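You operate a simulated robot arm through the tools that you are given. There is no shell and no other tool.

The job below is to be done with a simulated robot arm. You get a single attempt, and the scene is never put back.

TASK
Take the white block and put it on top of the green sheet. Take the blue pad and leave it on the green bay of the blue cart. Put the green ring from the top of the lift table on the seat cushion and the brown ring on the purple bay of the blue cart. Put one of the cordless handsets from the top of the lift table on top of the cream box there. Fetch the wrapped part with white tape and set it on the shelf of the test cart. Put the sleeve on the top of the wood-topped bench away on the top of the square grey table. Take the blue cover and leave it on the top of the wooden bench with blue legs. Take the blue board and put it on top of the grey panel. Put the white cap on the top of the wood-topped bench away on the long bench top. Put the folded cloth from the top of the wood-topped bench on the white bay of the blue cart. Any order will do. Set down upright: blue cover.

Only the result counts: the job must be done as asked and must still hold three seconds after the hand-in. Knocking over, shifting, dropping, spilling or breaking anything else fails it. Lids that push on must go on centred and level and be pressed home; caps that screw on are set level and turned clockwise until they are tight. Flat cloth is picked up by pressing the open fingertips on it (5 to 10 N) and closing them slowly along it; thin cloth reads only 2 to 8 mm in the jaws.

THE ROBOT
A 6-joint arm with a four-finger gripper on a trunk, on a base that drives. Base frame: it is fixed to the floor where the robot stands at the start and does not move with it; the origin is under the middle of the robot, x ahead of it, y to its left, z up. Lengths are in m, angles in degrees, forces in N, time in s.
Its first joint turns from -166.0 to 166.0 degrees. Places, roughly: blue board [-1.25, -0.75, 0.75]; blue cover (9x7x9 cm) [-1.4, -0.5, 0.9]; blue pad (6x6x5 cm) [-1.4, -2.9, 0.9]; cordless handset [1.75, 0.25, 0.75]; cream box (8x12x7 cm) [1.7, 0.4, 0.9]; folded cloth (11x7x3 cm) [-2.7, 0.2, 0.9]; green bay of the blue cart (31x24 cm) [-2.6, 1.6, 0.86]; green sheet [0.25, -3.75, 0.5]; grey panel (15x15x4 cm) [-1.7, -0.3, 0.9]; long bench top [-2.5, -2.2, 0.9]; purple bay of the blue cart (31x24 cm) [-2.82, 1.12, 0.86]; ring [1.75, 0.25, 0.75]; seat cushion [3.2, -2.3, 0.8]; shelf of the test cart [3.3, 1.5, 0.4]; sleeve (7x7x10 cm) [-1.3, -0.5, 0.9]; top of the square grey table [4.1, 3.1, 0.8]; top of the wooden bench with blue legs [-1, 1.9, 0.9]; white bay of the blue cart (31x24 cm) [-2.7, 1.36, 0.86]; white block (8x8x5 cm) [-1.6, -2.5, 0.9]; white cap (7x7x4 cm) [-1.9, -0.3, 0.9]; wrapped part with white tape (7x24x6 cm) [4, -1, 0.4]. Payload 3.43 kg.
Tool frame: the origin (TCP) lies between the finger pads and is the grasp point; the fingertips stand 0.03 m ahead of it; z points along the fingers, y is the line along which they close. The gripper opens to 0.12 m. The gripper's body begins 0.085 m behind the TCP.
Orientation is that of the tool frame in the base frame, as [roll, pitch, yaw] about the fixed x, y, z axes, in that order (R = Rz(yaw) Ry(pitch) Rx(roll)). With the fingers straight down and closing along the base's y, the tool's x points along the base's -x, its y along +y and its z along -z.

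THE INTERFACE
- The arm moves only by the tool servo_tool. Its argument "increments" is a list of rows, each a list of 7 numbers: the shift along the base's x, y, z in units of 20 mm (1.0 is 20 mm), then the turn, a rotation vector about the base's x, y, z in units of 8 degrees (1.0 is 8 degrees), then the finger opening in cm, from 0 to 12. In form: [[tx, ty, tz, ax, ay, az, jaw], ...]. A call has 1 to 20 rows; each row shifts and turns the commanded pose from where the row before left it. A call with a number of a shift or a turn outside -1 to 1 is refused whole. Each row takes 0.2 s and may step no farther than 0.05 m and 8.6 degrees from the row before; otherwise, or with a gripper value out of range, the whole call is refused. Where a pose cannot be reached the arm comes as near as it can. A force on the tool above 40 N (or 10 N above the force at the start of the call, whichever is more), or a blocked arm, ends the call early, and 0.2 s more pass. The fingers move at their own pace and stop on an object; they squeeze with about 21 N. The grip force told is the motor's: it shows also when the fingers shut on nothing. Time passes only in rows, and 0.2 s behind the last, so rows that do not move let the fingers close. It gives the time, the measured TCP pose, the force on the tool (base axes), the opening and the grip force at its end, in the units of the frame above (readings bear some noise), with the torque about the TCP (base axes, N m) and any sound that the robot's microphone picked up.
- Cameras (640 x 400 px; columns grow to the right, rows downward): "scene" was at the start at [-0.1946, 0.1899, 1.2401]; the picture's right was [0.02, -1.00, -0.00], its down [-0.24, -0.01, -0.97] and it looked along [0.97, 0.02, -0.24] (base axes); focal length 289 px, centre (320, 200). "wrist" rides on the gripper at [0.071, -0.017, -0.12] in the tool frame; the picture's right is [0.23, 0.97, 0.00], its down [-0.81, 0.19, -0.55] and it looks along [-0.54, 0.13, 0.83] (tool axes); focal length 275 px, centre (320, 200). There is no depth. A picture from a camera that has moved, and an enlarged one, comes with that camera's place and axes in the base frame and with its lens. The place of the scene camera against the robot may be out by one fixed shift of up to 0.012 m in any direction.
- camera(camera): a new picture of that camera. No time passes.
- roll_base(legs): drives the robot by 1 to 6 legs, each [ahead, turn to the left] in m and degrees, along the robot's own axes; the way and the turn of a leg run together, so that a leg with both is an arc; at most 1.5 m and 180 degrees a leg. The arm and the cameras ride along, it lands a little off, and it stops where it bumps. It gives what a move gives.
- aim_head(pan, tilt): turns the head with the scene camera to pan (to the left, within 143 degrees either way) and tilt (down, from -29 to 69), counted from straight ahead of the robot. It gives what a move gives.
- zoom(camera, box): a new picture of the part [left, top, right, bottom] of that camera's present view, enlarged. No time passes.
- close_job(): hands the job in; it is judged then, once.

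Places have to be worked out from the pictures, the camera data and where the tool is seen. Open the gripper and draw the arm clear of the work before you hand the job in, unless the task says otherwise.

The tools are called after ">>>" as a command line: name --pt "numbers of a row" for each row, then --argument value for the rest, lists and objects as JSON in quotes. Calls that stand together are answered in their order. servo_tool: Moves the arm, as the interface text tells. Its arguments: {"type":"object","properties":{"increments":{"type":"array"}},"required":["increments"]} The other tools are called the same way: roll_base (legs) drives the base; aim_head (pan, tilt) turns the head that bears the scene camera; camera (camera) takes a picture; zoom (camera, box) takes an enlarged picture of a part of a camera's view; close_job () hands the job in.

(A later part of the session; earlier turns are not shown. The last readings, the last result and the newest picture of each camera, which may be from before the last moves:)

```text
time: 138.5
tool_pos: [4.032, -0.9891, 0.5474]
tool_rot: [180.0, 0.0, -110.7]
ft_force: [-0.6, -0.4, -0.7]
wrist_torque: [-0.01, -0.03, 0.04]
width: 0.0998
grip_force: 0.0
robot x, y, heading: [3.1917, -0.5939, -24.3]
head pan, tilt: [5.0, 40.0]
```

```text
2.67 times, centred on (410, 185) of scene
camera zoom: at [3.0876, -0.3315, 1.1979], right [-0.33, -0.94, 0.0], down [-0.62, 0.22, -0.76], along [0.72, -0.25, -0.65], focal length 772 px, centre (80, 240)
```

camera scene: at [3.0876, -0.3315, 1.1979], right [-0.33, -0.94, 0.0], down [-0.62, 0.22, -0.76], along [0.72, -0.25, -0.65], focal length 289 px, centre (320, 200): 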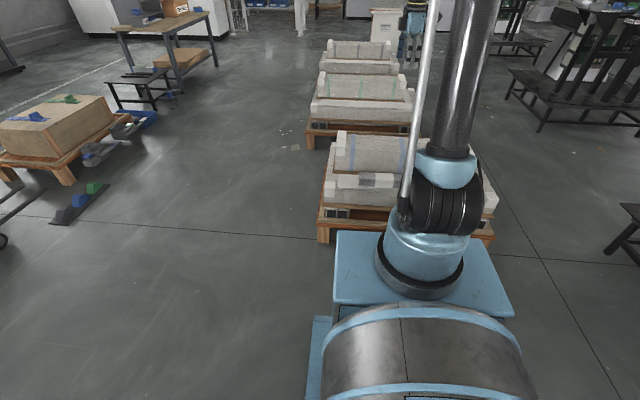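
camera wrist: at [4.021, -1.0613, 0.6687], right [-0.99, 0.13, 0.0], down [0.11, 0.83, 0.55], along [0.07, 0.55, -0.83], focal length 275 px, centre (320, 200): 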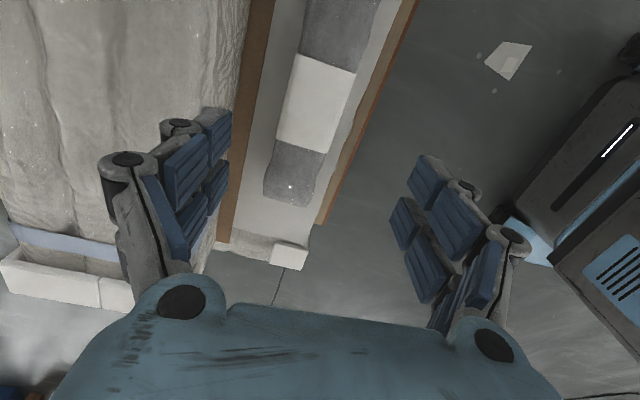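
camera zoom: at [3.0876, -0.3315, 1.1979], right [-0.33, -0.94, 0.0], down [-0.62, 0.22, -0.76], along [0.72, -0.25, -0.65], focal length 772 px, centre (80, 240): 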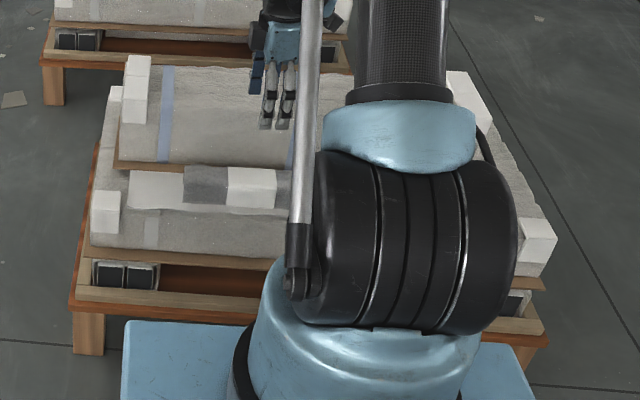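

Part and jaws are aligned within 2 mm. I narrow the jaws to 8.6 cm to keep the outer linkage off the taller package, and go down around the part.

>>> servo_tool --pt "-0.1 0 -0.8 0 0 0 8.6" --pt "-0.05 0 -0.8 0 0 0 8.6" --pt "0 0 -0.8 0 0 0 8.6" --pt "0 0 -0.8 0 0 0 8.6" --pt "0 0 -0.8 0 0 0 8.6" --pt "0 0 -0.8 0 0 0 8.6" --pt "0 0 -0.8 0 0 0 8.6"

>>> camera --camera "wrist"

>>> zoom --camera "scene" --box '[330, 110, 450, 200]'

```text
time: 140.1
tool_pos: [4.0305, -0.9904, 0.4352]
tool_rot: [-179.9, 0.0, -110.6]
ft_force: [-0.4, 0.1, -0.5]
wrist_torque: [0.0, -0.05, -0.01]
width: 0.0861
grip_force: 0.2
robot x, y, heading: [3.1937, -0.5954, -24.0]
head pan, tilt: [5.0, 40.0]
```

```text
taken
camera wrist: at [4.0196, -1.0619, 0.5565], right [-0.99, 0.13, 0.0], down [0.11, 0.83, 0.55], along [0.07, 0.55, -0.83], focal length 275 px, centre (320, 200)
```

wrist: 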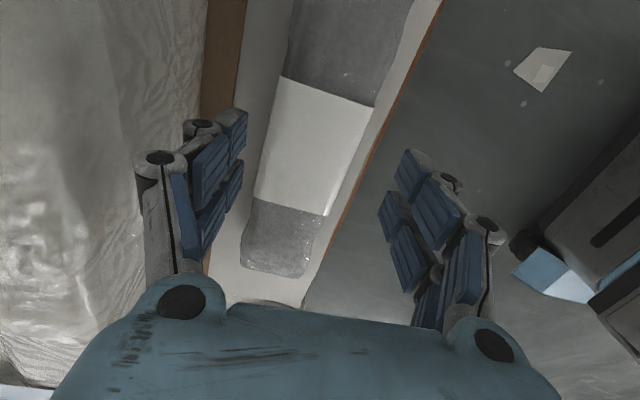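

```text
4.44 times, centred on (390, 155) of scene
camera zoom: at [3.0877, -0.3315, 1.1979], right [-0.33, -0.94, 0.0], down [-0.62, 0.22, -0.76], along [0.72, -0.25, -0.65], focal length 1286 px, centre (9, 400)
```

zoom: 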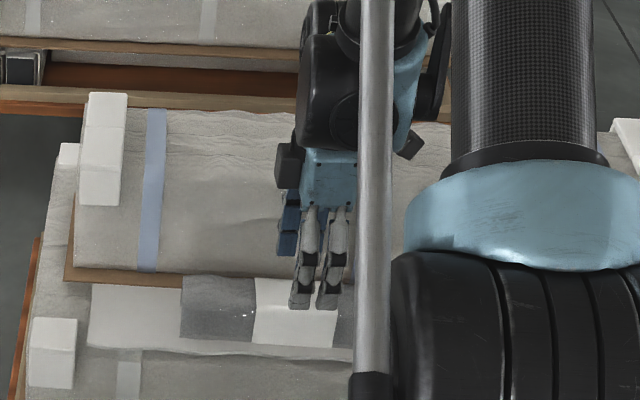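

The part's centre now reads (4.036, -0.990), so I shift 3–4 mm outward while going down, slowly at the end.

>>> servo_tool --pt "0.2 0 -0.3 0 0 0 8.6" --pt "0 0 -0.7 0 0 0 8.6" --pt "0 0 -0.7 0 0 0 8.6" --pt "0 0 -0.7 0 0 0 8.6" --pt "0 0 -0.3 0 0 0 8.6" --pt "0 0 -0.3 0 0 0 8.6"

>>> camera --camera "wrist"

```text
time: 141.5
tool_pos: [4.032, -0.9899, 0.3739]
tool_rot: [-180.0, 0.0, -110.6]
ft_force: [0.3, 0.1, 0.7]
wrist_torque: [-0.02, -0.04, -0.01]
width: 0.0862
grip_force: 0.1
robot x, y, heading: [3.1909, -0.5994, -24.2]
head pan, tilt: [5.0, 40.0]
```

```text
taken
camera wrist: at [4.0223, -1.0618, 0.4952], right [-0.99, 0.13, 0.0], down [0.11, 0.83, 0.55], along [0.07, 0.55, -0.83], focal length 275 px, centre (320, 200)
```

wrist: 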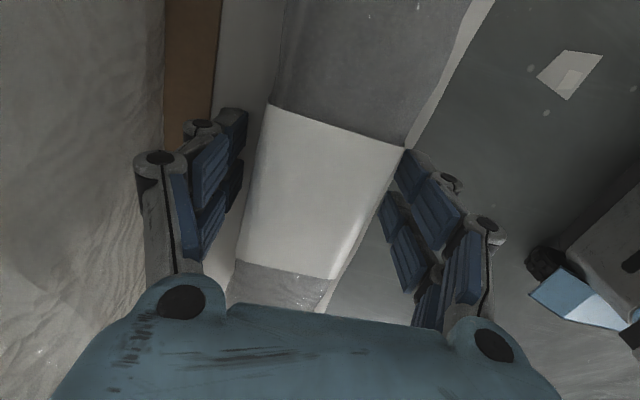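

The part is between the pads with no contact yet. I close on it and lift gently.

>>> servo_tool --pt "0 0 0 0 0 0 4" --pt "0 0 0 0 0 0 4" --pt "0 0 0 0 0 0 4" --pt "0 0 0 0 0 0 4" --pt "0 0 0.3 0 0 0 4" --pt "0 0 0.5 0 0 0 4" --pt "0 0 1 0 0 0 4" --pt "0 0 1 0 0 0 4" --pt "0 0 1 0 0 0 4"

>>> camera --camera "wrist"

>>> zoom --camera "scene" --box '[310, 110, 510, 260]'

```text
time: 143.5
tool_pos: [4.035, -0.9908, 0.4486]
tool_rot: [180.0, 0.0, -110.7]
ft_force: [0.0, -0.5, -5.0]
wrist_torque: [-0.03, -0.01, 0.02]
width: 0.0617
grip_force: 21.2
robot x, y, heading: [3.1898, -0.5975, -24.2]
head pan, tilt: [5.0, 40.0]
```

```text
taken
camera wrist: at [4.0239, -1.0633, 0.5709], right [-0.99, 0.13, 0.0], down [0.11, 0.83, 0.55], along [0.07, 0.55, -0.83], focal length 275 px, centre (320, 200)
```

wrist: 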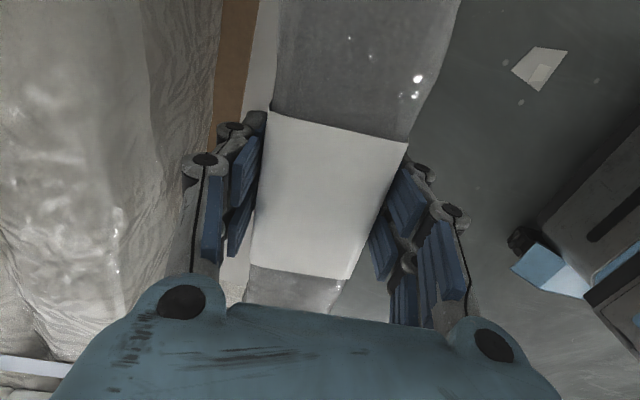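

```text
2.67 times, centred on (410, 185) of scene
camera zoom: at [3.0879, -0.3317, 1.198], right [-0.33, -0.94, 0.0], down [-0.62, 0.22, -0.76], along [0.72, -0.25, -0.65], focal length 772 px, centre (80, 240)
```

zoom: 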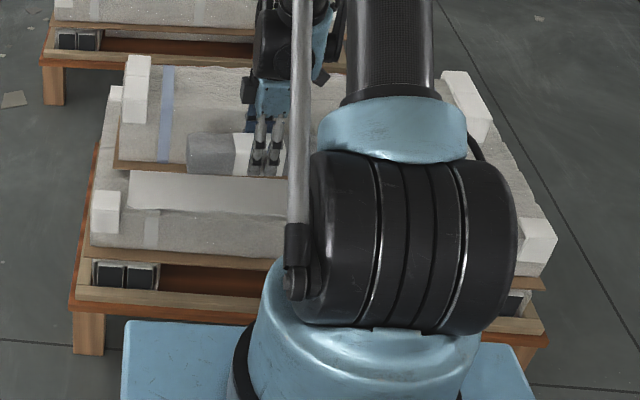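

The part is held (5 N, 62 mm). The cart's shelf lies under its top, so a vertical gripper would not fit there; I set the part back on its ledge, lean the tool 35° along the part's length, and re-grip it level.

>>> servo_tool --pt "0 0 -1 0 0 0 4" --pt "0 0 -1 0 0 0 4" --pt "0 0 -1 0 0 0 4" --pt "0 0 -0.3 0 0 0 4" --pt "0 0 -0.2 0 0 0 4" --pt "0 0 -0.1 0 0 0 4" --pt "0 0 -0.1 0 0 0 4"

```text
time: 145.1
tool_pos: [4.0338, -0.9891, 0.3765]
tool_rot: [-179.9, -0.1, -110.7]
ft_force: [0.1, -0.2, -4.9]
wrist_torque: [-0.03, 0.01, 0.0]
width: 0.0619
grip_force: 21.4
robot x, y, heading: [3.1897, -0.5936, -24.2]
head pan, tilt: [5.0, 40.0]
```

Not yet down (the full weight still hangs). A few millimetres more, until the weight comes off.

>>> servo_tool --pt "0 0 -0.1 0 0 0 4" --pt "0 0 -0.1 0 0 0 4" --pt "0 0 -0.05 0 0 0 4"

```text
time: 145.9
tool_pos: [4.033, -0.9899, 0.3721]
tool_rot: [-180.0, 0.1, -110.7]
ft_force: [2.3, -2.4, 12.0]
wrist_torque: [-0.09, -0.1, -0.04]
width: 0.0618
grip_force: 21.8
robot x, y, heading: [3.191, -0.5922, -24.1]
head pan, tilt: [5.0, 40.0]
```

Contact (12 N). I open the jaws, lean the tool 35° about the closing axis and look.

>>> servo_tool --pt "0 0 0 0 0 0 8.6" --pt "0 0 0 0 0 0 8.6" --pt "0 0 0.1 0 0 0 8.6" --pt "0 0 0 0.818 -0.309 0 8.6" --pt "0 0 0 0.818 -0.309 0 8.6" --pt "0 0 0 0.818 -0.309 0 8.6" --pt "0 0 0 0.818 -0.309 0 8.6" --pt "0 0 0 0.818 -0.309 0 8.6" --pt "0 0 -0.1 0 0 0 8.6"

>>> camera --camera "wrist"

>>> zoom --camera "scene" --box '[310, 110, 510, 260]'

```text
time: 147.9
tool_pos: [4.0336, -0.989, 0.3725]
tool_rot: [180.0, 35.1, -110.7]
ft_force: [0.5, 0.9, -0.1]
wrist_torque: [0.0, 0.04, 0.01]
width: 0.0858
grip_force: 0.1
robot x, y, heading: [3.1912, -0.5951, -24.3]
head pan, tilt: [5.0, 40.0]
```

```text
taken
camera wrist: at [4.0042, -1.1146, 0.4298], right [-0.98, 0.17, -0.13], down [-0.06, 0.39, 0.92], along [0.21, 0.9, -0.37], focal length 275 px, centre (320, 200)
```

wrist: 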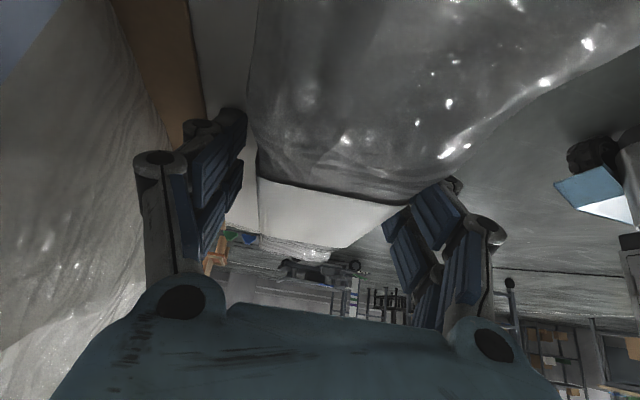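

```text
2.67 times, centred on (410, 185) of scene
camera zoom: at [3.0877, -0.3316, 1.1979], right [-0.33, -0.94, 0.0], down [-0.62, 0.22, -0.76], along [0.72, -0.25, -0.65], focal length 772 px, centre (80, 240)
```

zoom: 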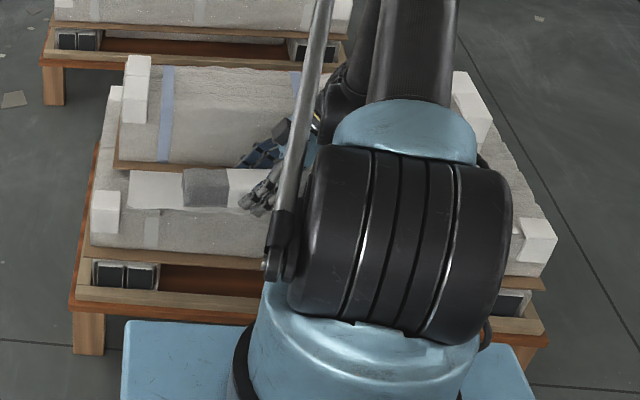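

The tilt worked and the part still sits between the pads. I close and lift it, level this time with the leaning tool.

>>> servo_tool --pt "0 0 0 0 0 0 4" --pt "0 0 0 0 0 0 4" --pt "0 0 0 0 0 0 4" --pt "0 0 0 0 0 0 4" --pt "0 0 0.3 0 0 0 4" --pt "0 0 0.6 0 0 0 4" --pt "0 0 1 0 0 0 4" --pt "0 0 1 0 0 0 4" --pt "0 0 1 0 0 0 4" --pt "0 0 1 0 0 0 4" --pt "0 0 1 0 0 0 4" --pt "0 0 1 0 0 0 4" --pt "0 0 1 0 0 0 4" --pt "0 0 1 0 0 0 4"

>>> camera --camera "wrist"

>>> zoom --camera "scene" --box '[310, 60, 510, 210]'

```text
time: 150.9
tool_pos: [4.0355, -0.989, 0.5486]
tool_rot: [-179.9, 35.1, -110.7]
ft_force: [0.0, -0.9, -4.6]
wrist_torque: [-0.01, 0.04, -0.01]
width: 0.0618
grip_force: 21.0
robot x, y, heading: [3.1958, -0.5952, -24.3]
head pan, tilt: [5.0, 40.0]
```

```text
taken
camera wrist: at [4.0045, -1.1143, 0.6071], right [-0.98, 0.17, -0.13], down [-0.06, 0.39, 0.92], along [0.21, 0.9, -0.37], focal length 275 px, centre (320, 200)
```

wrist: 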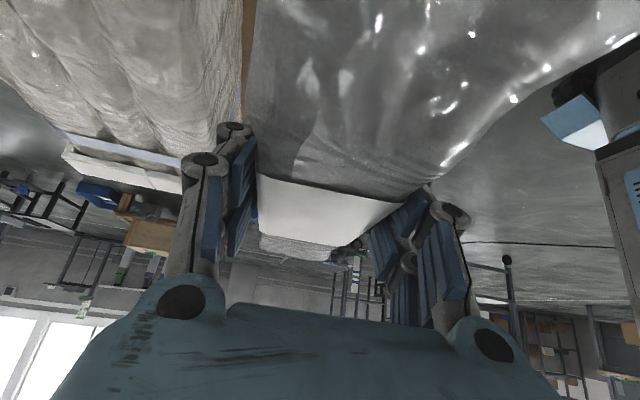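

```text
2.67 times, centred on (410, 135) of scene
camera zoom: at [3.088, -0.3317, 1.198], right [-0.33, -0.94, 0.0], down [-0.62, 0.22, -0.76], along [0.72, -0.25, -0.65], focal length 772 px, centre (80, 373)
```

zoom: 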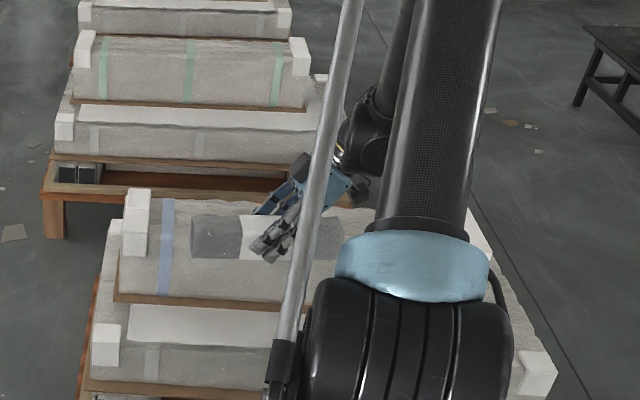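

The part is held level. I raise it and swing it to point straight ahead of the robot for driving.

>>> servo_tool --pt "0 0 1 0 0 0 4" --pt "0 0 1 0 0 0 4" --pt "0 0 1 0 0 0 4" --pt "0 0 1 0 0 0 4" --pt "-0.4 0.23 1 0 0 -0.73 4" --pt "-0.4 0.23 1 0 0 -0.73 4" --pt "-0.4 0.23 1 0 0 -0.73 4" --pt "-0.4 0.23 1 0 0 -0.73 4" --pt "-0.4 0.23 1 0 0 -0.73 4" --pt "-0.4 0.23 1 0 0 -0.73 4" --pt "-0.4 0.23 1 0 0 -0.73 4" --pt "-0.4 0.23 1 0 0 -0.73 4" --pt "-0.4 0.23 1 0 0 -0.73 4" --pt "-0.4 0.23 1 0 0 -0.73 4" --pt "-0.4 0.23 1 0 0 -0.73 4" --pt "-0.4 0.23 1 0 0 -0.73 4" --pt "-0.4 0.23 1 0 0 -0.73 4" --pt "-0.4 0.23 1 0 0 -0.73 4" --pt "-0.4 0.23 1 0 0 -0.73 4" --pt "-0.4 0.23 1 0 0 -0.73 4"

>>> camera --camera "wrist"

>>> aim_head --pan 90 --tilt 20

>>> camera --camera "scene"

```text
time: 155.1
tool_pos: [3.9062, -0.9157, 0.9474]
tool_rot: [-180.0, 35.0, 155.8]
ft_force: [0.7, -0.6, -5.5]
wrist_torque: [0.06, 0.01, 0.02]
width: 0.0619
grip_force: 20.6
robot x, y, heading: [3.1944, -0.5932, -24.2]
head pan, tilt: [5.0, 40.0]
```

```text
taken
camera wrist: at [3.7816, -0.8791, 1.0061], right [0.23, 0.96, -0.13], down [0.4, 0.03, 0.92], along [0.89, -0.26, -0.38], focal length 275 px, centre (320, 200)
```

wrist: 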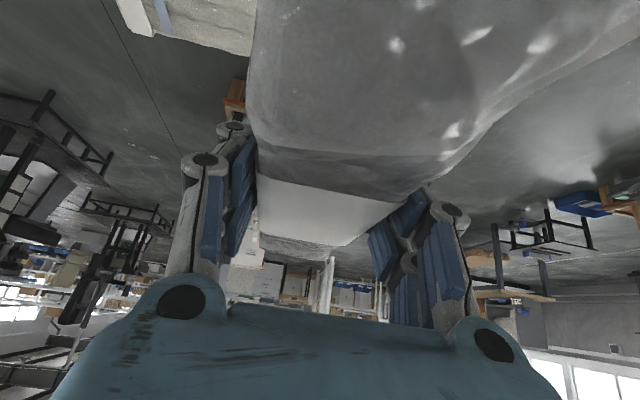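

```text
time: 156.7
tool_pos: [3.9058, -0.9156, 0.9469]
tool_rot: [-179.9, 34.9, 155.9]
ft_force: [-0.4, -0.4, -4.5]
wrist_torque: [0.01, 0.06, 0.03]
width: 0.0622
grip_force: 21.1
robot x, y, heading: [3.1902, -0.5957, -24.1]
head pan, tilt: [90.0, 20.0]
```

```text
taken
camera scene: at [3.046, -0.2188, 1.2304], right [0.91, -0.41, -0.01], down [-0.15, -0.31, -0.94], along [0.38, 0.86, -0.34], focal length 289 px, centre (320, 200)
```

scene: 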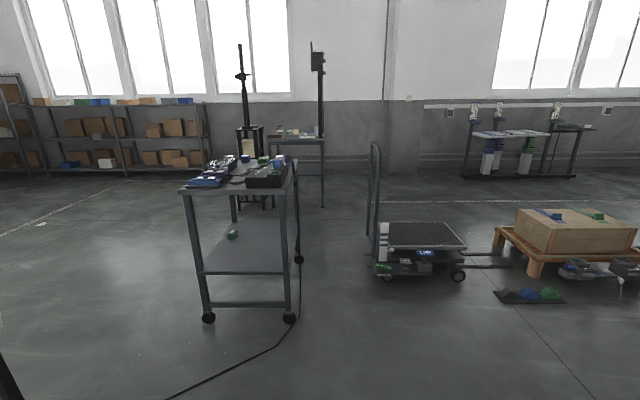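

The part points forward, level. The test cart stands with its short side facing me, from about (2.99, 1.31) to (3.42, 1.11), its long axis along bearing 65°; I retract a little and drive to about (2.81, 0.35) facing it.

>>> servo_tool --pt "-0.92 0.41 0 0 0 0 4" --pt "-0.92 0.41 0 0 0 0 4" --pt "-0.92 0.41 0 0 0 0 4"

>>> roll_base --legs '[[0, 136.2], [1.015, 0], [0, -47]]'

>>> aim_head --pan 0 --tilt 30

>>> camera --camera "scene"

>>> camera --camera "wrist"

```text
time: 157.5
tool_pos: [3.8509, -0.8917, 0.9481]
tool_rot: [-179.8, 35.0, 155.9]
ft_force: [-0.1, -0.7, -6.3]
wrist_torque: [0.05, 0.04, -0.03]
width: 0.0619
grip_force: 21.1
robot x, y, heading: [3.1928, -0.5954, -24.2]
head pan, tilt: [90.0, 20.0]
```

```text
time: 171.6
tool_pos: [3.1031, 1.0072, 0.9498]
tool_rot: [-180.0, 35.0, -114.3]
ft_force: [0.9, 0.3, -4.8]
wrist_torque: [-0.02, 0.02, -0.05]
width: 0.0622
grip_force: 20.8
robot x, y, heading: [2.799, 0.3542, 65.5]
head pan, tilt: [90.0, 20.0]
```

```text
time: 173.2
tool_pos: [3.0993, 0.9956, 0.9564]
tool_rot: [-179.9, 35.6, -114.3]
ft_force: [0.2, -0.4, -5.8]
wrist_torque: [-0.07, 0.02, -0.02]
width: 0.0617
grip_force: 20.8
robot x, y, heading: [2.7993, 0.3517, 65.7]
head pan, tilt: [0.0, 30.0]
```

```text
taken
camera scene: at [2.5488, 0.2431, 1.2132], right [0.91, -0.41, 0.0], down [-0.21, -0.47, -0.86], along [0.35, 0.78, -0.51], focal length 289 px, centre (320, 200)
```

scene: 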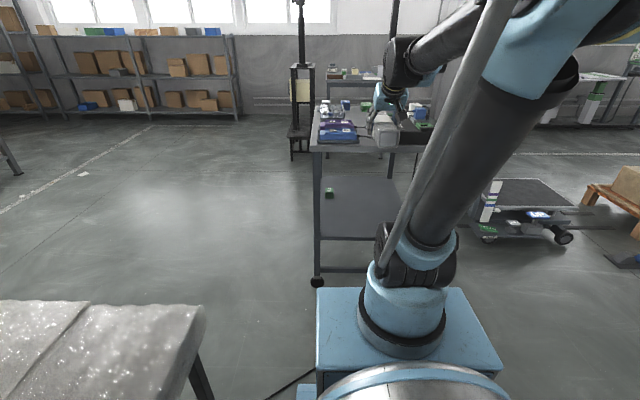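

```text
taken
camera wrist: at [3.061, 0.8732, 1.0138], right [-0.96, 0.23, -0.13], down [-0.04, 0.39, 0.92], along [0.26, 0.89, -0.36], focal length 275 px, centre (320, 200)
```

wrist: 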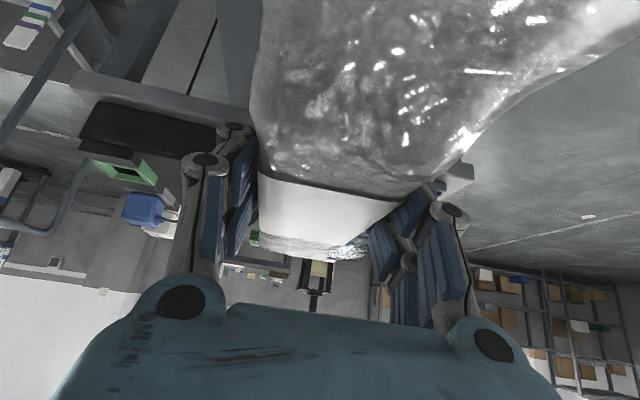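

I am facing the cart's short side, and the shelf with a small green item at its left back is visible. I zoom to locate the shelf's height and free area.

>>> zoom --camera "scene" --box '[290, 100, 450, 300]'

>>> zoom --camera "scene" --box '[300, 90, 440, 180]'

```text
2.00 times, centred on (370, 200) of scene
camera zoom: at [2.5488, 0.2431, 1.2132], right [0.91, -0.41, 0.0], down [-0.21, -0.47, -0.86], along [0.35, 0.78, -0.51], focal length 579 px, centre (220, 200)
```

zoom: 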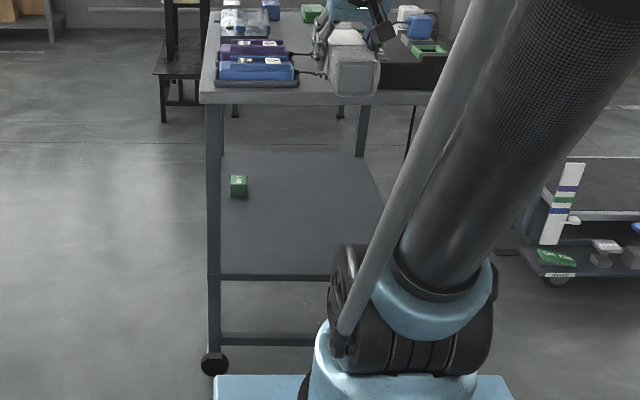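

```text
4.44 times, centred on (370, 135) of scene
camera zoom: at [2.5488, 0.2431, 1.2132], right [0.91, -0.41, 0.0], down [-0.21, -0.47, -0.86], along [0.35, 0.78, -0.51], focal length 1286 px, centre (98, 489)
```

zoom: 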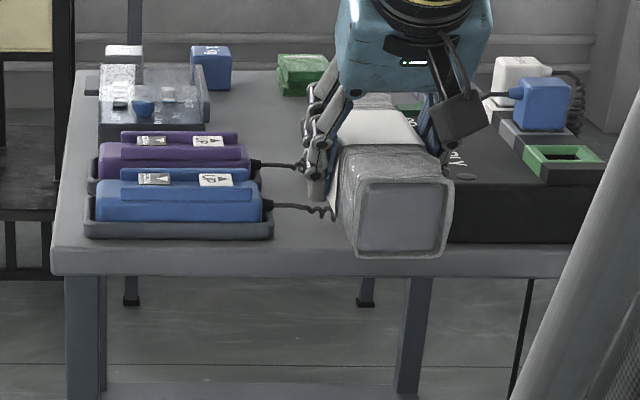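

The shelf lies at about z 0.33 with its front edge 0.95 m ahead of me, and the cart's underside is at about 0.76. I back off 10 cm so the arm can go down in front of the cart, and lower the part to shelf height outside it.

>>> roll_base --legs '[[-0.1, 0]]'

>>> servo_tool --pt "0.165 0.364 -0.9 0 0 0 4" --pt "0.165 0.364 -0.9 0 0 0 4" --pt "0.165 0.364 -0.9 0 0 0 4" --pt "0.165 0.364 -0.9 0 0 0 4" --pt "0.165 0.364 -0.9 0 0 0 4" --pt "0.165 0.364 -0.9 0 0 0 4" --pt "0.165 0.364 -0.9 0 0 0 4" --pt "0.165 0.364 -0.9 0 0 0 4" --pt "0.165 0.364 -0.9 0 0 0 4" --pt "0.165 0.364 -0.9 0 0 0 4" --pt "0.165 0.364 -0.9 0 0 0 4" --pt "0.165 0.364 -0.9 0 0 0 4" --pt "0.165 0.364 -0.9 0 0 0 4" --pt "0.165 0.364 -0.9 0 0 0 4" --pt "0 0 -0.9 0 0 0 4" --pt "0 0 -0.9 0 0 0 4" --pt "0 0 -0.9 0 0 0 4" --pt "0 0 -0.9 0 0 0 4"

>>> camera --camera "scene"

>>> camera --camera "wrist"

```text
time: 174.4
tool_pos: [3.0565, 0.9066, 0.9573]
tool_rot: [-179.9, 35.6, -114.2]
ft_force: [-0.6, -0.3, -4.7]
wrist_torque: [-0.08, 0.0, 0.01]
width: 0.0621
grip_force: 20.9
robot x, y, heading: [2.7603, 0.2608, 65.7]
head pan, tilt: [0.0, 30.0]
```

```text
time: 178.2
tool_pos: [3.0966, 0.9949, 0.6415]
tool_rot: [180.0, 36.4, -114.0]
ft_force: [-0.1, -0.5, -5.6]
wrist_torque: [-0.03, -0.01, 0.01]
width: 0.0622
grip_force: 21.1
robot x, y, heading: [2.7603, 0.2596, 65.6]
head pan, tilt: [0.0, 30.0]
```

```text
taken
camera scene: at [2.5078, 0.152, 1.2132], right [0.91, -0.41, 0.0], down [-0.21, -0.47, -0.86], along [0.35, 0.78, -0.51], focal length 289 px, centre (320, 200)
```

scene: 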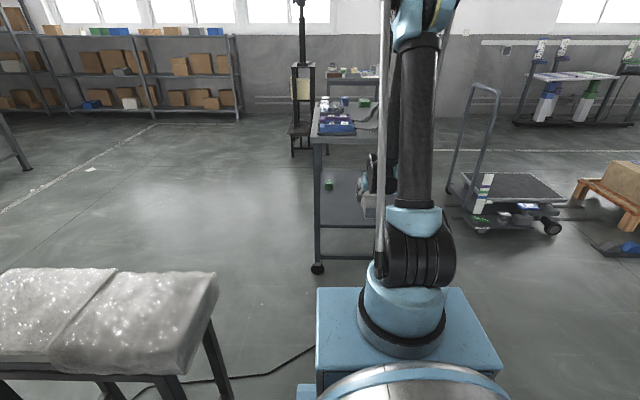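

```text
taken
camera wrist: at [3.059, 0.8715, 0.6965], right [-0.96, 0.23, -0.14], down [-0.04, 0.38, 0.93], along [0.26, 0.9, -0.35], focal length 275 px, centre (320, 200)
```

wrist: 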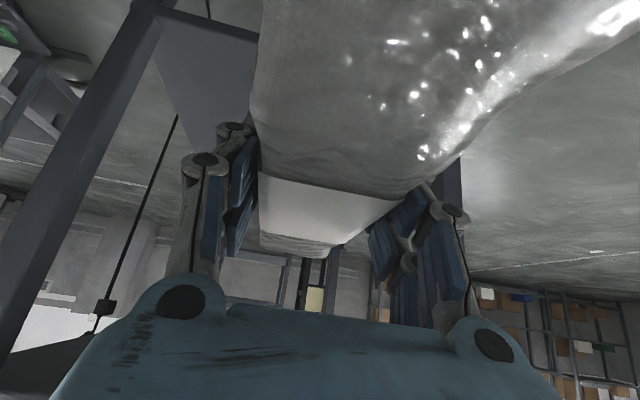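

The part is in front of the cart at z 0.64. I continue down to z 0.42, still outside the cart.

>>> servo_tool --pt "0 0 -1 0 0 0 4" --pt "0 0 -1 0 0 0 4" --pt "0 0 -1 0 0 0 4" --pt "0 0 -1 0 0 0 4" --pt "0 0 -1 0 0 0 4" --pt "0 0 -1 0 0 0 4" --pt "0 0 -1 0 0 0 4" --pt "0 0 -1 0 0 0 4" --pt "0 0 -1 0 0 0 4" --pt "0 0 -1 0 0 0 4" --pt "0 0 -0.8 0 0 0 4"

>>> camera --camera "wrist"

>>> zoom --camera "scene" --box '[290, 100, 450, 300]'

```text
time: 180.6
tool_pos: [3.1376, 1.0823, 0.5799]
tool_rot: [-179.9, 36.1, -114.2]
ft_force: [-1.3, -1.1, -5.6]
wrist_torque: [-0.01, -0.01, -0.01]
width: 0.0617
grip_force: 21.5
out of reach, approached as far as the arm can: row 1, 2, 3, 4, 5, 6, 7, 8, 9, 10, 11
robot x, y, heading: [2.7592, 0.2633, 65.6]
head pan, tilt: [0.0, 30.0]
```

```text
taken
camera wrist: at [3.0997, 0.9583, 0.6355], right [-0.96, 0.23, -0.14], down [-0.04, 0.38, 0.92], along [0.26, 0.9, -0.36], focal length 275 px, centre (320, 200)
```

wrist: 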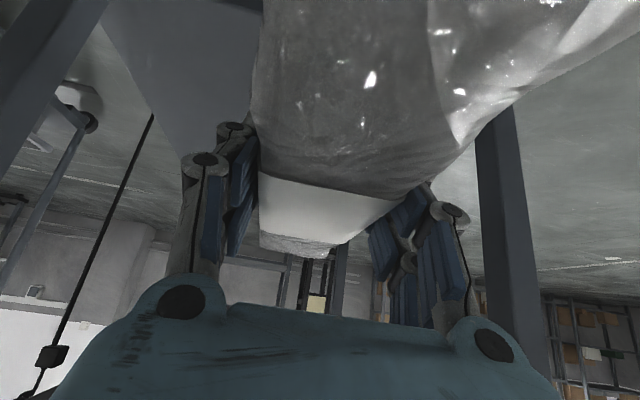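

```text
2.00 times, centred on (370, 200) of scene
camera zoom: at [2.5078, 0.152, 1.2132], right [0.91, -0.41, 0.0], down [-0.21, -0.47, -0.86], along [0.35, 0.78, -0.51], focal length 579 px, centre (220, 200)
```

zoom: 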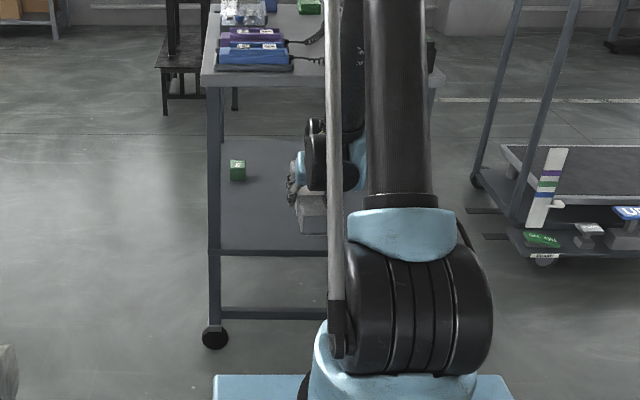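

The arm cannot fold that close, so it swung out a little; the part's nose is just at the cart's edge plane, between the levels and free. I now move forward in small steps and read where it goes.

>>> servo_tool --pt "0.413 0.911 0 0 0 0 4" --pt "0.413 0.911 0 0 0 0 4" --pt "0.413 0.911 0 0 0 0 4"

>>> zoom --camera "scene" --box '[290, 100, 450, 300]'

```text
time: 181.4
tool_pos: [3.1635, 1.1386, 0.5794]
tool_rot: [-180.0, 36.3, -114.2]
ft_force: [-0.2, 0.3, -5.7]
wrist_torque: [-0.05, 0.0, 0.01]
width: 0.0618
grip_force: 21.2
robot x, y, heading: [2.7595, 0.2603, 65.6]
head pan, tilt: [0.0, 30.0]
```

```text
2.00 times, centred on (370, 200) of scene
camera zoom: at [2.5078, 0.152, 1.2132], right [0.91, -0.41, 0.0], down [-0.21, -0.47, -0.86], along [0.35, 0.78, -0.51], focal length 579 px, centre (220, 200)
```

zoom: 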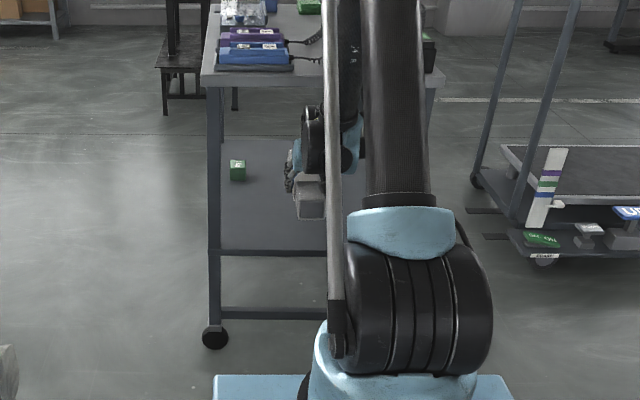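

The forward move went true. From here the arm can go down, so I lower to z 0.43 with the part's nose just inside.

>>> servo_tool --pt "0 0 -1 0 0 0 4" --pt "0 0 -1 0 0 0 4" --pt "0 0 -1 0 0 0 4" --pt "0 0 -1 0 0 0 4" --pt "0 0 -1 0 0 0 4" --pt "0 0 -1 0 0 0 4" --pt "0 0 -1 0 0 0 4" --pt "0 0 -0.5 0 0 0 4"

>>> camera --camera "wrist"

>>> zoom --camera "scene" --box '[290, 100, 450, 300]'

```text
time: 183.2
tool_pos: [3.1834, 1.176, 0.4622]
tool_rot: [180.0, 36.0, -114.1]
ft_force: [-0.1, 0.7, -6.1]
wrist_torque: [-0.06, 0.02, 0.01]
width: 0.0621
grip_force: 21.1
out of reach, approached as far as the arm can: row 4, 5, 6, 7, 8
robot x, y, heading: [2.7577, 0.2601, 65.8]
head pan, tilt: [0.0, 30.0]
```

```text
taken
camera wrist: at [3.1444, 1.0532, 0.5182], right [-0.96, 0.23, -0.14], down [-0.04, 0.38, 0.92], along [0.26, 0.9, -0.36], focal length 275 px, centre (320, 200)
```

wrist: 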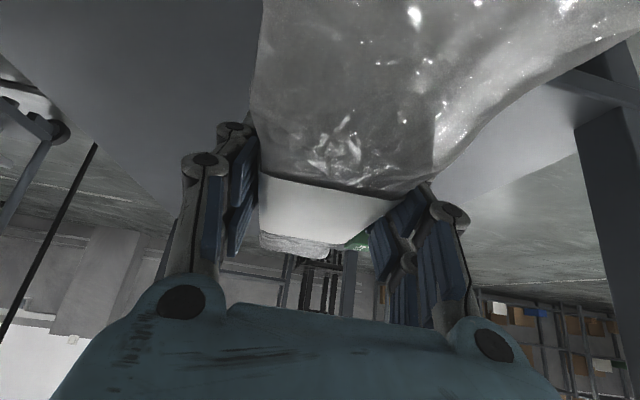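

```text
2.00 times, centred on (370, 200) of scene
camera zoom: at [2.5079, 0.1521, 1.2132], right [0.91, -0.41, 0.0], down [-0.21, -0.47, -0.86], along [0.35, 0.78, -0.51], focal length 579 px, centre (220, 200)
```

zoom: 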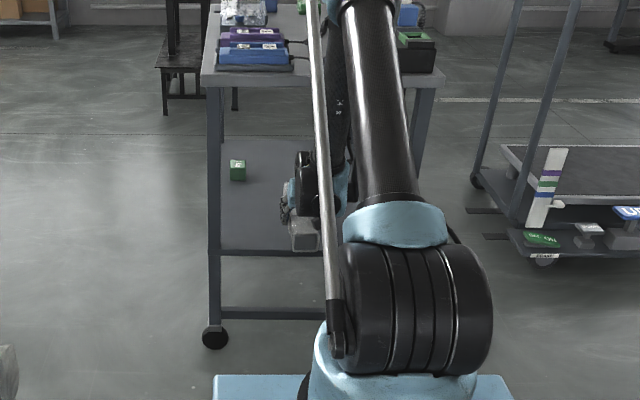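

The part follows well between the levels. I move forward a bit, then lower further, since there is more reach farther out.

>>> servo_tool --pt "0.41 0.912 0 0 0 0 4" --pt "0.41 0.912 0 0 0 0 4" --pt "0.41 0.912 -0.3 0 0 0 4" --pt "0.41 0.912 -0.6 0 0 0 4" --pt "0 0 -0.6 0 0 0 4" --pt "0 0 -0.6 0 0 0 4"

>>> zoom --camera "scene" --box '[290, 100, 450, 300]'

>>> camera --camera "wrist"

```text
time: 184.6
tool_pos: [3.216, 1.2491, 0.4202]
tool_rot: [-180.0, 36.3, -114.2]
ft_force: [-1.3, 0.1, -5.4]
wrist_torque: [-0.03, 0.01, -0.03]
width: 0.062
grip_force: 21.6
robot x, y, heading: [2.7604, 0.2603, 65.3]
head pan, tilt: [0.0, 30.0]
```

```text
2.00 times, centred on (370, 200) of scene
camera zoom: at [2.5079, 0.1522, 1.2132], right [0.91, -0.41, 0.0], down [-0.21, -0.47, -0.86], along [0.35, 0.78, -0.51], focal length 579 px, centre (220, 200)
```

zoom: 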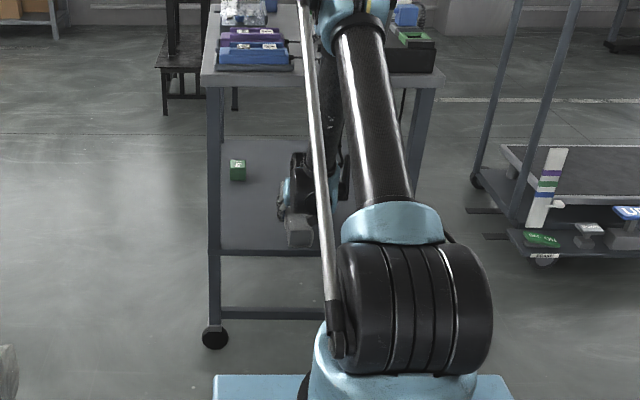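

```text
taken
camera wrist: at [3.1769, 1.1244, 0.4763], right [-0.96, 0.23, -0.14], down [-0.04, 0.38, 0.93], along [0.26, 0.9, -0.35], focal length 275 px, centre (320, 200)
```

wrist: 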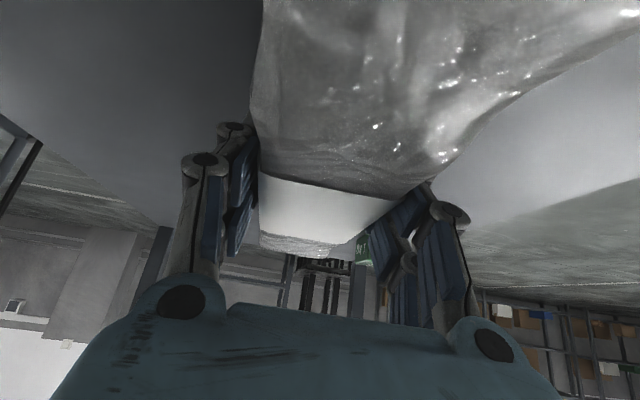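

The part is about half inside. I move forward another 11 cm at z 0.42 so its whole length is over the shelf.

>>> servo_tool --pt "0.41 0.912 0 0 0 0 4" --pt "0.41 0.912 0 0 0 0 4" --pt "0.41 0.912 0 0 0 0 4" --pt "0.41 0.912 0 0 0 0 4" --pt "0.41 0.912 0 0 0 0 4" --pt "0.2 0.46 -0.3 0 0 0 4"

>>> zoom --camera "scene" --box '[290, 80, 450, 280]'

>>> camera --camera "wrist"

```text
time: 186.0
tool_pos: [3.2588, 1.3489, 0.4134]
tool_rot: [-179.9, 36.3, -114.2]
ft_force: [-0.3, 0.3, -5.1]
wrist_torque: [-0.03, 0.0, 0.01]
width: 0.0621
grip_force: 20.7
robot x, y, heading: [2.7617, 0.2629, 65.8]
head pan, tilt: [0.0, 30.0]
```

```text
2.00 times, centred on (370, 180) of scene
camera zoom: at [2.5079, 0.1522, 1.2132], right [0.91, -0.41, 0.0], down [-0.21, -0.47, -0.86], along [0.35, 0.78, -0.51], focal length 579 px, centre (220, 240)
```

zoom: 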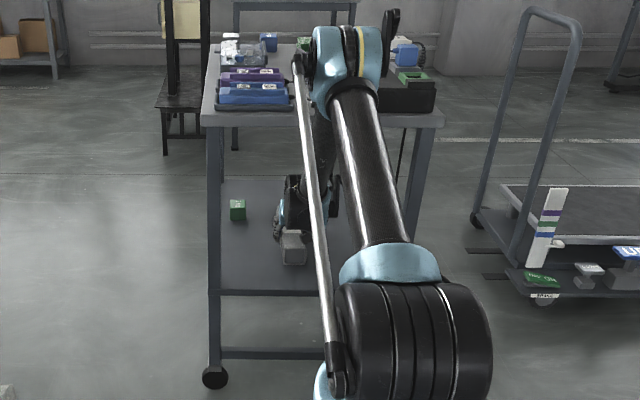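

```text
taken
camera wrist: at [3.2211, 1.2255, 0.4706], right [-0.96, 0.23, -0.14], down [-0.04, 0.38, 0.93], along [0.26, 0.9, -0.35], focal length 275 px, centre (320, 200)
```

wrist: 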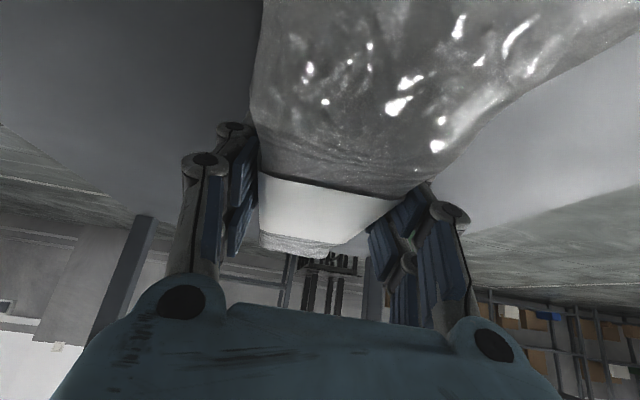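

The whole part is over the shelf now (rear end about 3.5 cm inside the edge). I lower it to contact.

>>> servo_tool --pt "0 0 -0.3 0 0 0 4" --pt "0 0 -0.3 0 0 0 4" --pt "0 0 -0.3 0 0 0 4" --pt "0 0 -0.2 0 0 0 4" --pt "0 0 -0.2 0 0 0 4"

```text
time: 187.1
tool_pos: [3.2587, 1.3452, 0.4086]
tool_rot: [-179.9, 37.2, -114.3]
ft_force: [-0.1, 0.8, -8.3]
wrist_torque: [0.03, -0.02, -0.02]
width: 0.0616
grip_force: 21.1
robot x, y, heading: [2.7602, 0.2631, 65.8]
head pan, tilt: [0.0, 30.0]
stopped in row 5: the force on the tool passed its limit at 48 N (the readings are from after the stop); the commanded pose is now the measured one
```

The force limit tripped at TCP z ≈ 0.405, probably the part meeting the shelf. I look before opening.

>>> zoom --camera "scene" --box '[340, 150, 400, 225]'

>>> camera --camera "wrist"

```text
5.33 times, centred on (370, 188) of scene
camera zoom: at [2.5083, 0.1531, 1.2134], right [0.91, -0.41, 0.0], down [-0.21, -0.47, -0.86], along [0.35, 0.78, -0.51], focal length 1544 px, centre (53, 267)
```

zoom: 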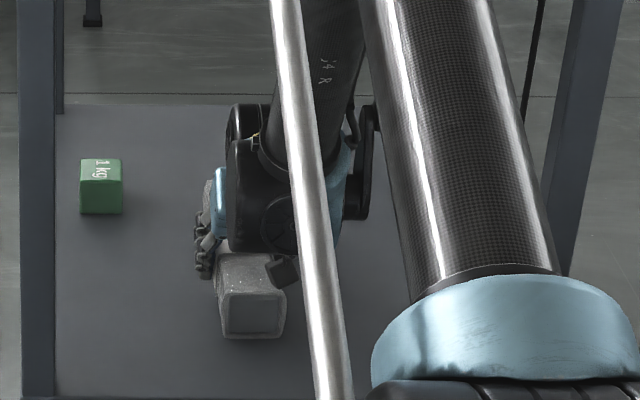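

```text
taken
camera wrist: at [3.2191, 1.2206, 0.4616], right [-0.96, 0.23, -0.14], down [-0.05, 0.36, 0.93], along [0.27, 0.9, -0.34], focal length 275 px, centre (320, 200)
```

wrist: 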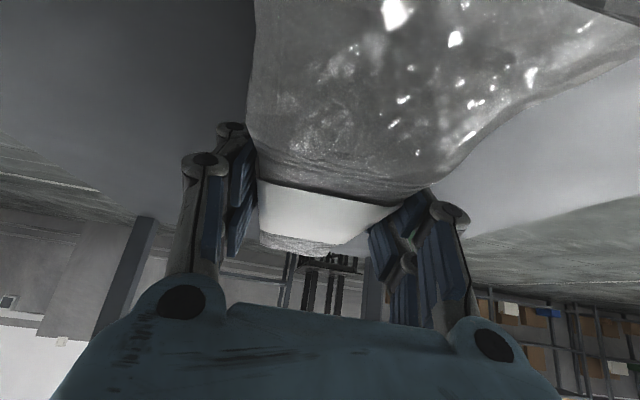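

The rear end of the part computes to z ≈ 0.37, which fits resting on the shelf. I hold still one moment to read the force.

>>> servo_tool --pt "0 0 0 0 0 0 4" --pt "0 0 -0.1 0 0 0 4"

```text
time: 187.7
tool_pos: [3.2574, 1.345, 0.4066]
tool_rot: [-179.8, 37.2, -114.2]
ft_force: [1.1, 0.4, -5.8]
wrist_torque: [-0.06, 0.03, 0.02]
width: 0.0619
grip_force: 20.9
robot x, y, heading: [2.7549, 0.2601, 65.8]
head pan, tilt: [0.0, 30.0]
```

It is hanging free again, so I approach in 1 mm steps.

>>> servo_tool --pt "0 0 -0.1 0 0 0 4" --pt "0 0 -0.1 0 0 0 4" --pt "0 0 -0.05 0 0 0 4" --pt "0 0 -0.05 0 0 0 4"

```text
time: 188.7
tool_pos: [3.2569, 1.3458, 0.4008]
tool_rot: [-179.9, 37.3, -114.2]
ft_force: [0.1, -0.6, -5.1]
wrist_torque: [-0.03, -0.01, -0.01]
width: 0.0618
grip_force: 21.6
robot x, y, heading: [2.7583, 0.261, 65.6]
head pan, tilt: [0.0, 30.0]
```

>>> servo_tool --pt "0 0 -0.05 0 0 0 4" --pt "0 0 -0.05 0 0 0 4" --pt "0 0 -0.05 0 0 0 4"

```text
time: 189.5
tool_pos: [3.2579, 1.3456, 0.3976]
tool_rot: [-179.9, 37.2, -114.3]
ft_force: [0.0, 1.1, -0.2]
wrist_torque: [-0.48, 0.36, -0.08]
width: 0.0617
grip_force: 20.7
robot x, y, heading: [2.7594, 0.2629, 65.8]
head pan, tilt: [0.0, 30.0]
```

The rear end touches first: the tool leans 37° instead of 35°, so the part is slightly nose-up. I level it by 2° and then lower the last millimetres.

>>> servo_tool --pt "0 0 0 -0.12 0.054 0 4" --pt "0 0 0 -0.12 0.054 0 4" --pt "0 0 -0.05 0 0 0 4" --pt "0 0 -0.05 0 0 0 4" --pt "0 0 -0.05 0 0 0 4"

```text
time: 190.7
tool_pos: [3.2583, 1.345, 0.3966]
tool_rot: [-180.0, 35.2, -114.2]
ft_force: [2.9, -6.8, 26.3]
wrist_torque: [-0.3, 0.15, 0.06]
width: 0.062
grip_force: 21.5
robot x, y, heading: [2.7623, 0.261, 65.9]
head pan, tilt: [0.0, 30.0]
```

Firm, level contact (26 N). I open the jaws and draw straight back out of the cart.

>>> servo_tool --pt "0 0 0.03 0 0 0 4" --pt "0 0 0 0 0 0 8.6" --pt "0 0 0 0 0 0 8.6" --pt "0 0 0 0 0 0 8.6" --pt "-0.41 -0.912 0.1 0 0 0 8.6" --pt "-0.41 -0.912 0.1 0 0 0 8.6" --pt "-0.41 -0.912 0.1 0 0 0 8.6" --pt "-0.41 -0.912 0.1 0 0 0 8.6" --pt "-0.41 -0.912 0.1 0 0 0 8.6" --pt "-0.41 -0.912 0.1 0 0 0 8.6"

>>> camera --camera "wrist"

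>>> zoom --camera "scene" --box '[310, 130, 430, 260]'

```text
time: 192.9
tool_pos: [3.2071, 1.2377, 0.4077]
tool_rot: [-179.9, 35.1, -114.2]
ft_force: [-0.2, 0.6, -0.8]
wrist_torque: [0.01, -0.01, 0.04]
width: 0.0865
grip_force: 0.1
robot x, y, heading: [2.761, 0.2644, 65.5]
head pan, tilt: [0.0, 30.0]
```

```text
taken
camera wrist: at [3.1693, 1.114, 0.4663], right [-0.96, 0.23, -0.13], down [-0.03, 0.39, 0.92], along [0.26, 0.89, -0.37], focal length 275 px, centre (320, 200)
```

wrist: 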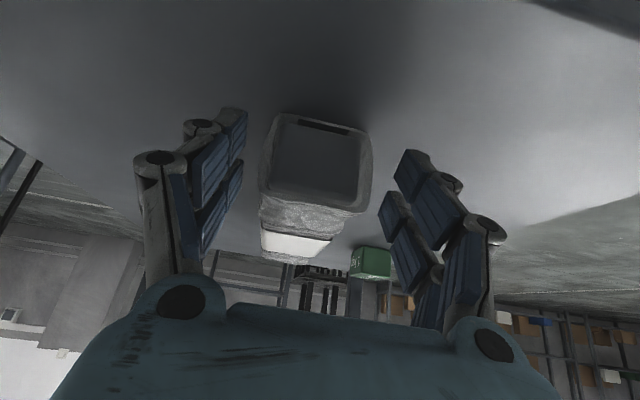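

```text
3.08 times, centred on (370, 195) of scene
camera zoom: at [2.5078, 0.1521, 1.2132], right [0.91, -0.41, 0.0], down [-0.21, -0.47, -0.86], along [0.35, 0.78, -0.51], focal length 891 px, centre (166, 215)
```

zoom: 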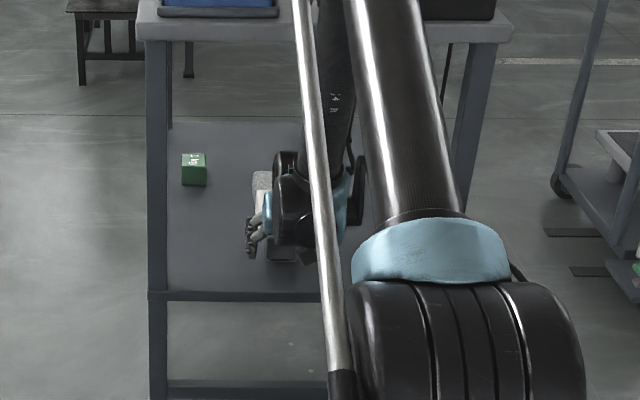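

The part lies level on the shelf. I back the base straight away from the cart, then raise and straighten the arm.

>>> roll_base --legs '[[-0.3, 0]]'

>>> servo_tool --pt "0 0 1 0 0 0 10" --pt "0 0 1 0 0 0 10" --pt "0 0 1 0 0 0 10" --pt "0 0 1 -0.4 0.18 0 10" --pt "0 0 1 -0.4 0.18 0 10" --pt "0 0 1 -0.4 0.18 0 10" --pt "0 0 1 -0.4 0.18 0 10" --pt "0 0 1 -0.4 0.18 0 10" --pt "0 0 1 -0.4 0.18 0 10" --pt "0 0 1 -0.4 0.18 0 10" --pt "0 0 1 -0.4 0.18 0 10" --pt "0 0 1 -0.4 0.18 0 10" --pt "0 0 1 -0.4 0.18 0 10" --pt "0 0 1 0 0 0 10" --pt "0 0 1 0 0 0 10" --pt "0 0 1 0 0 0 10" --pt "0 0 1 0 0 0 10" --pt "0 0 1 0 0 0 10" --pt "0 0 1 0 0 0 10" --pt "0 0 1 0 0 0 10"

>>> zoom --camera "scene" --box '[290, 80, 450, 240]'

```text
time: 194.9
tool_pos: [3.0839, 0.9627, 0.4081]
tool_rot: [-179.9, 35.0, -114.2]
ft_force: [0.1, 0.0, -0.3]
wrist_torque: [-0.01, 0.04, 0.02]
width: 0.0861
grip_force: 0.0
robot x, y, heading: [2.6367, -0.0129, 65.9]
head pan, tilt: [0.0, 30.0]
```

```text
time: 199.1
tool_pos: [3.0814, 0.9583, 0.8197]
tool_rot: [-180.0, 0.7, -114.2]
ft_force: [-0.3, 0.8, -0.3]
wrist_torque: [0.02, 0.0, 0.0]
width: 0.1
grip_force: 0.1
robot x, y, heading: [2.6364, -0.0102, 65.7]
head pan, tilt: [0.0, 30.0]
```

```text
2.50 times, centred on (370, 160) of scene
camera zoom: at [2.3842, -0.1215, 1.2132], right [0.91, -0.41, 0.0], down [-0.21, -0.47, -0.86], along [0.35, 0.78, -0.51], focal length 724 px, centre (195, 300)
```

zoom: 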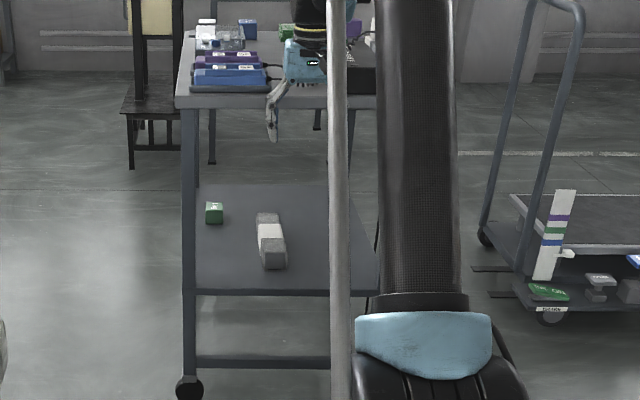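

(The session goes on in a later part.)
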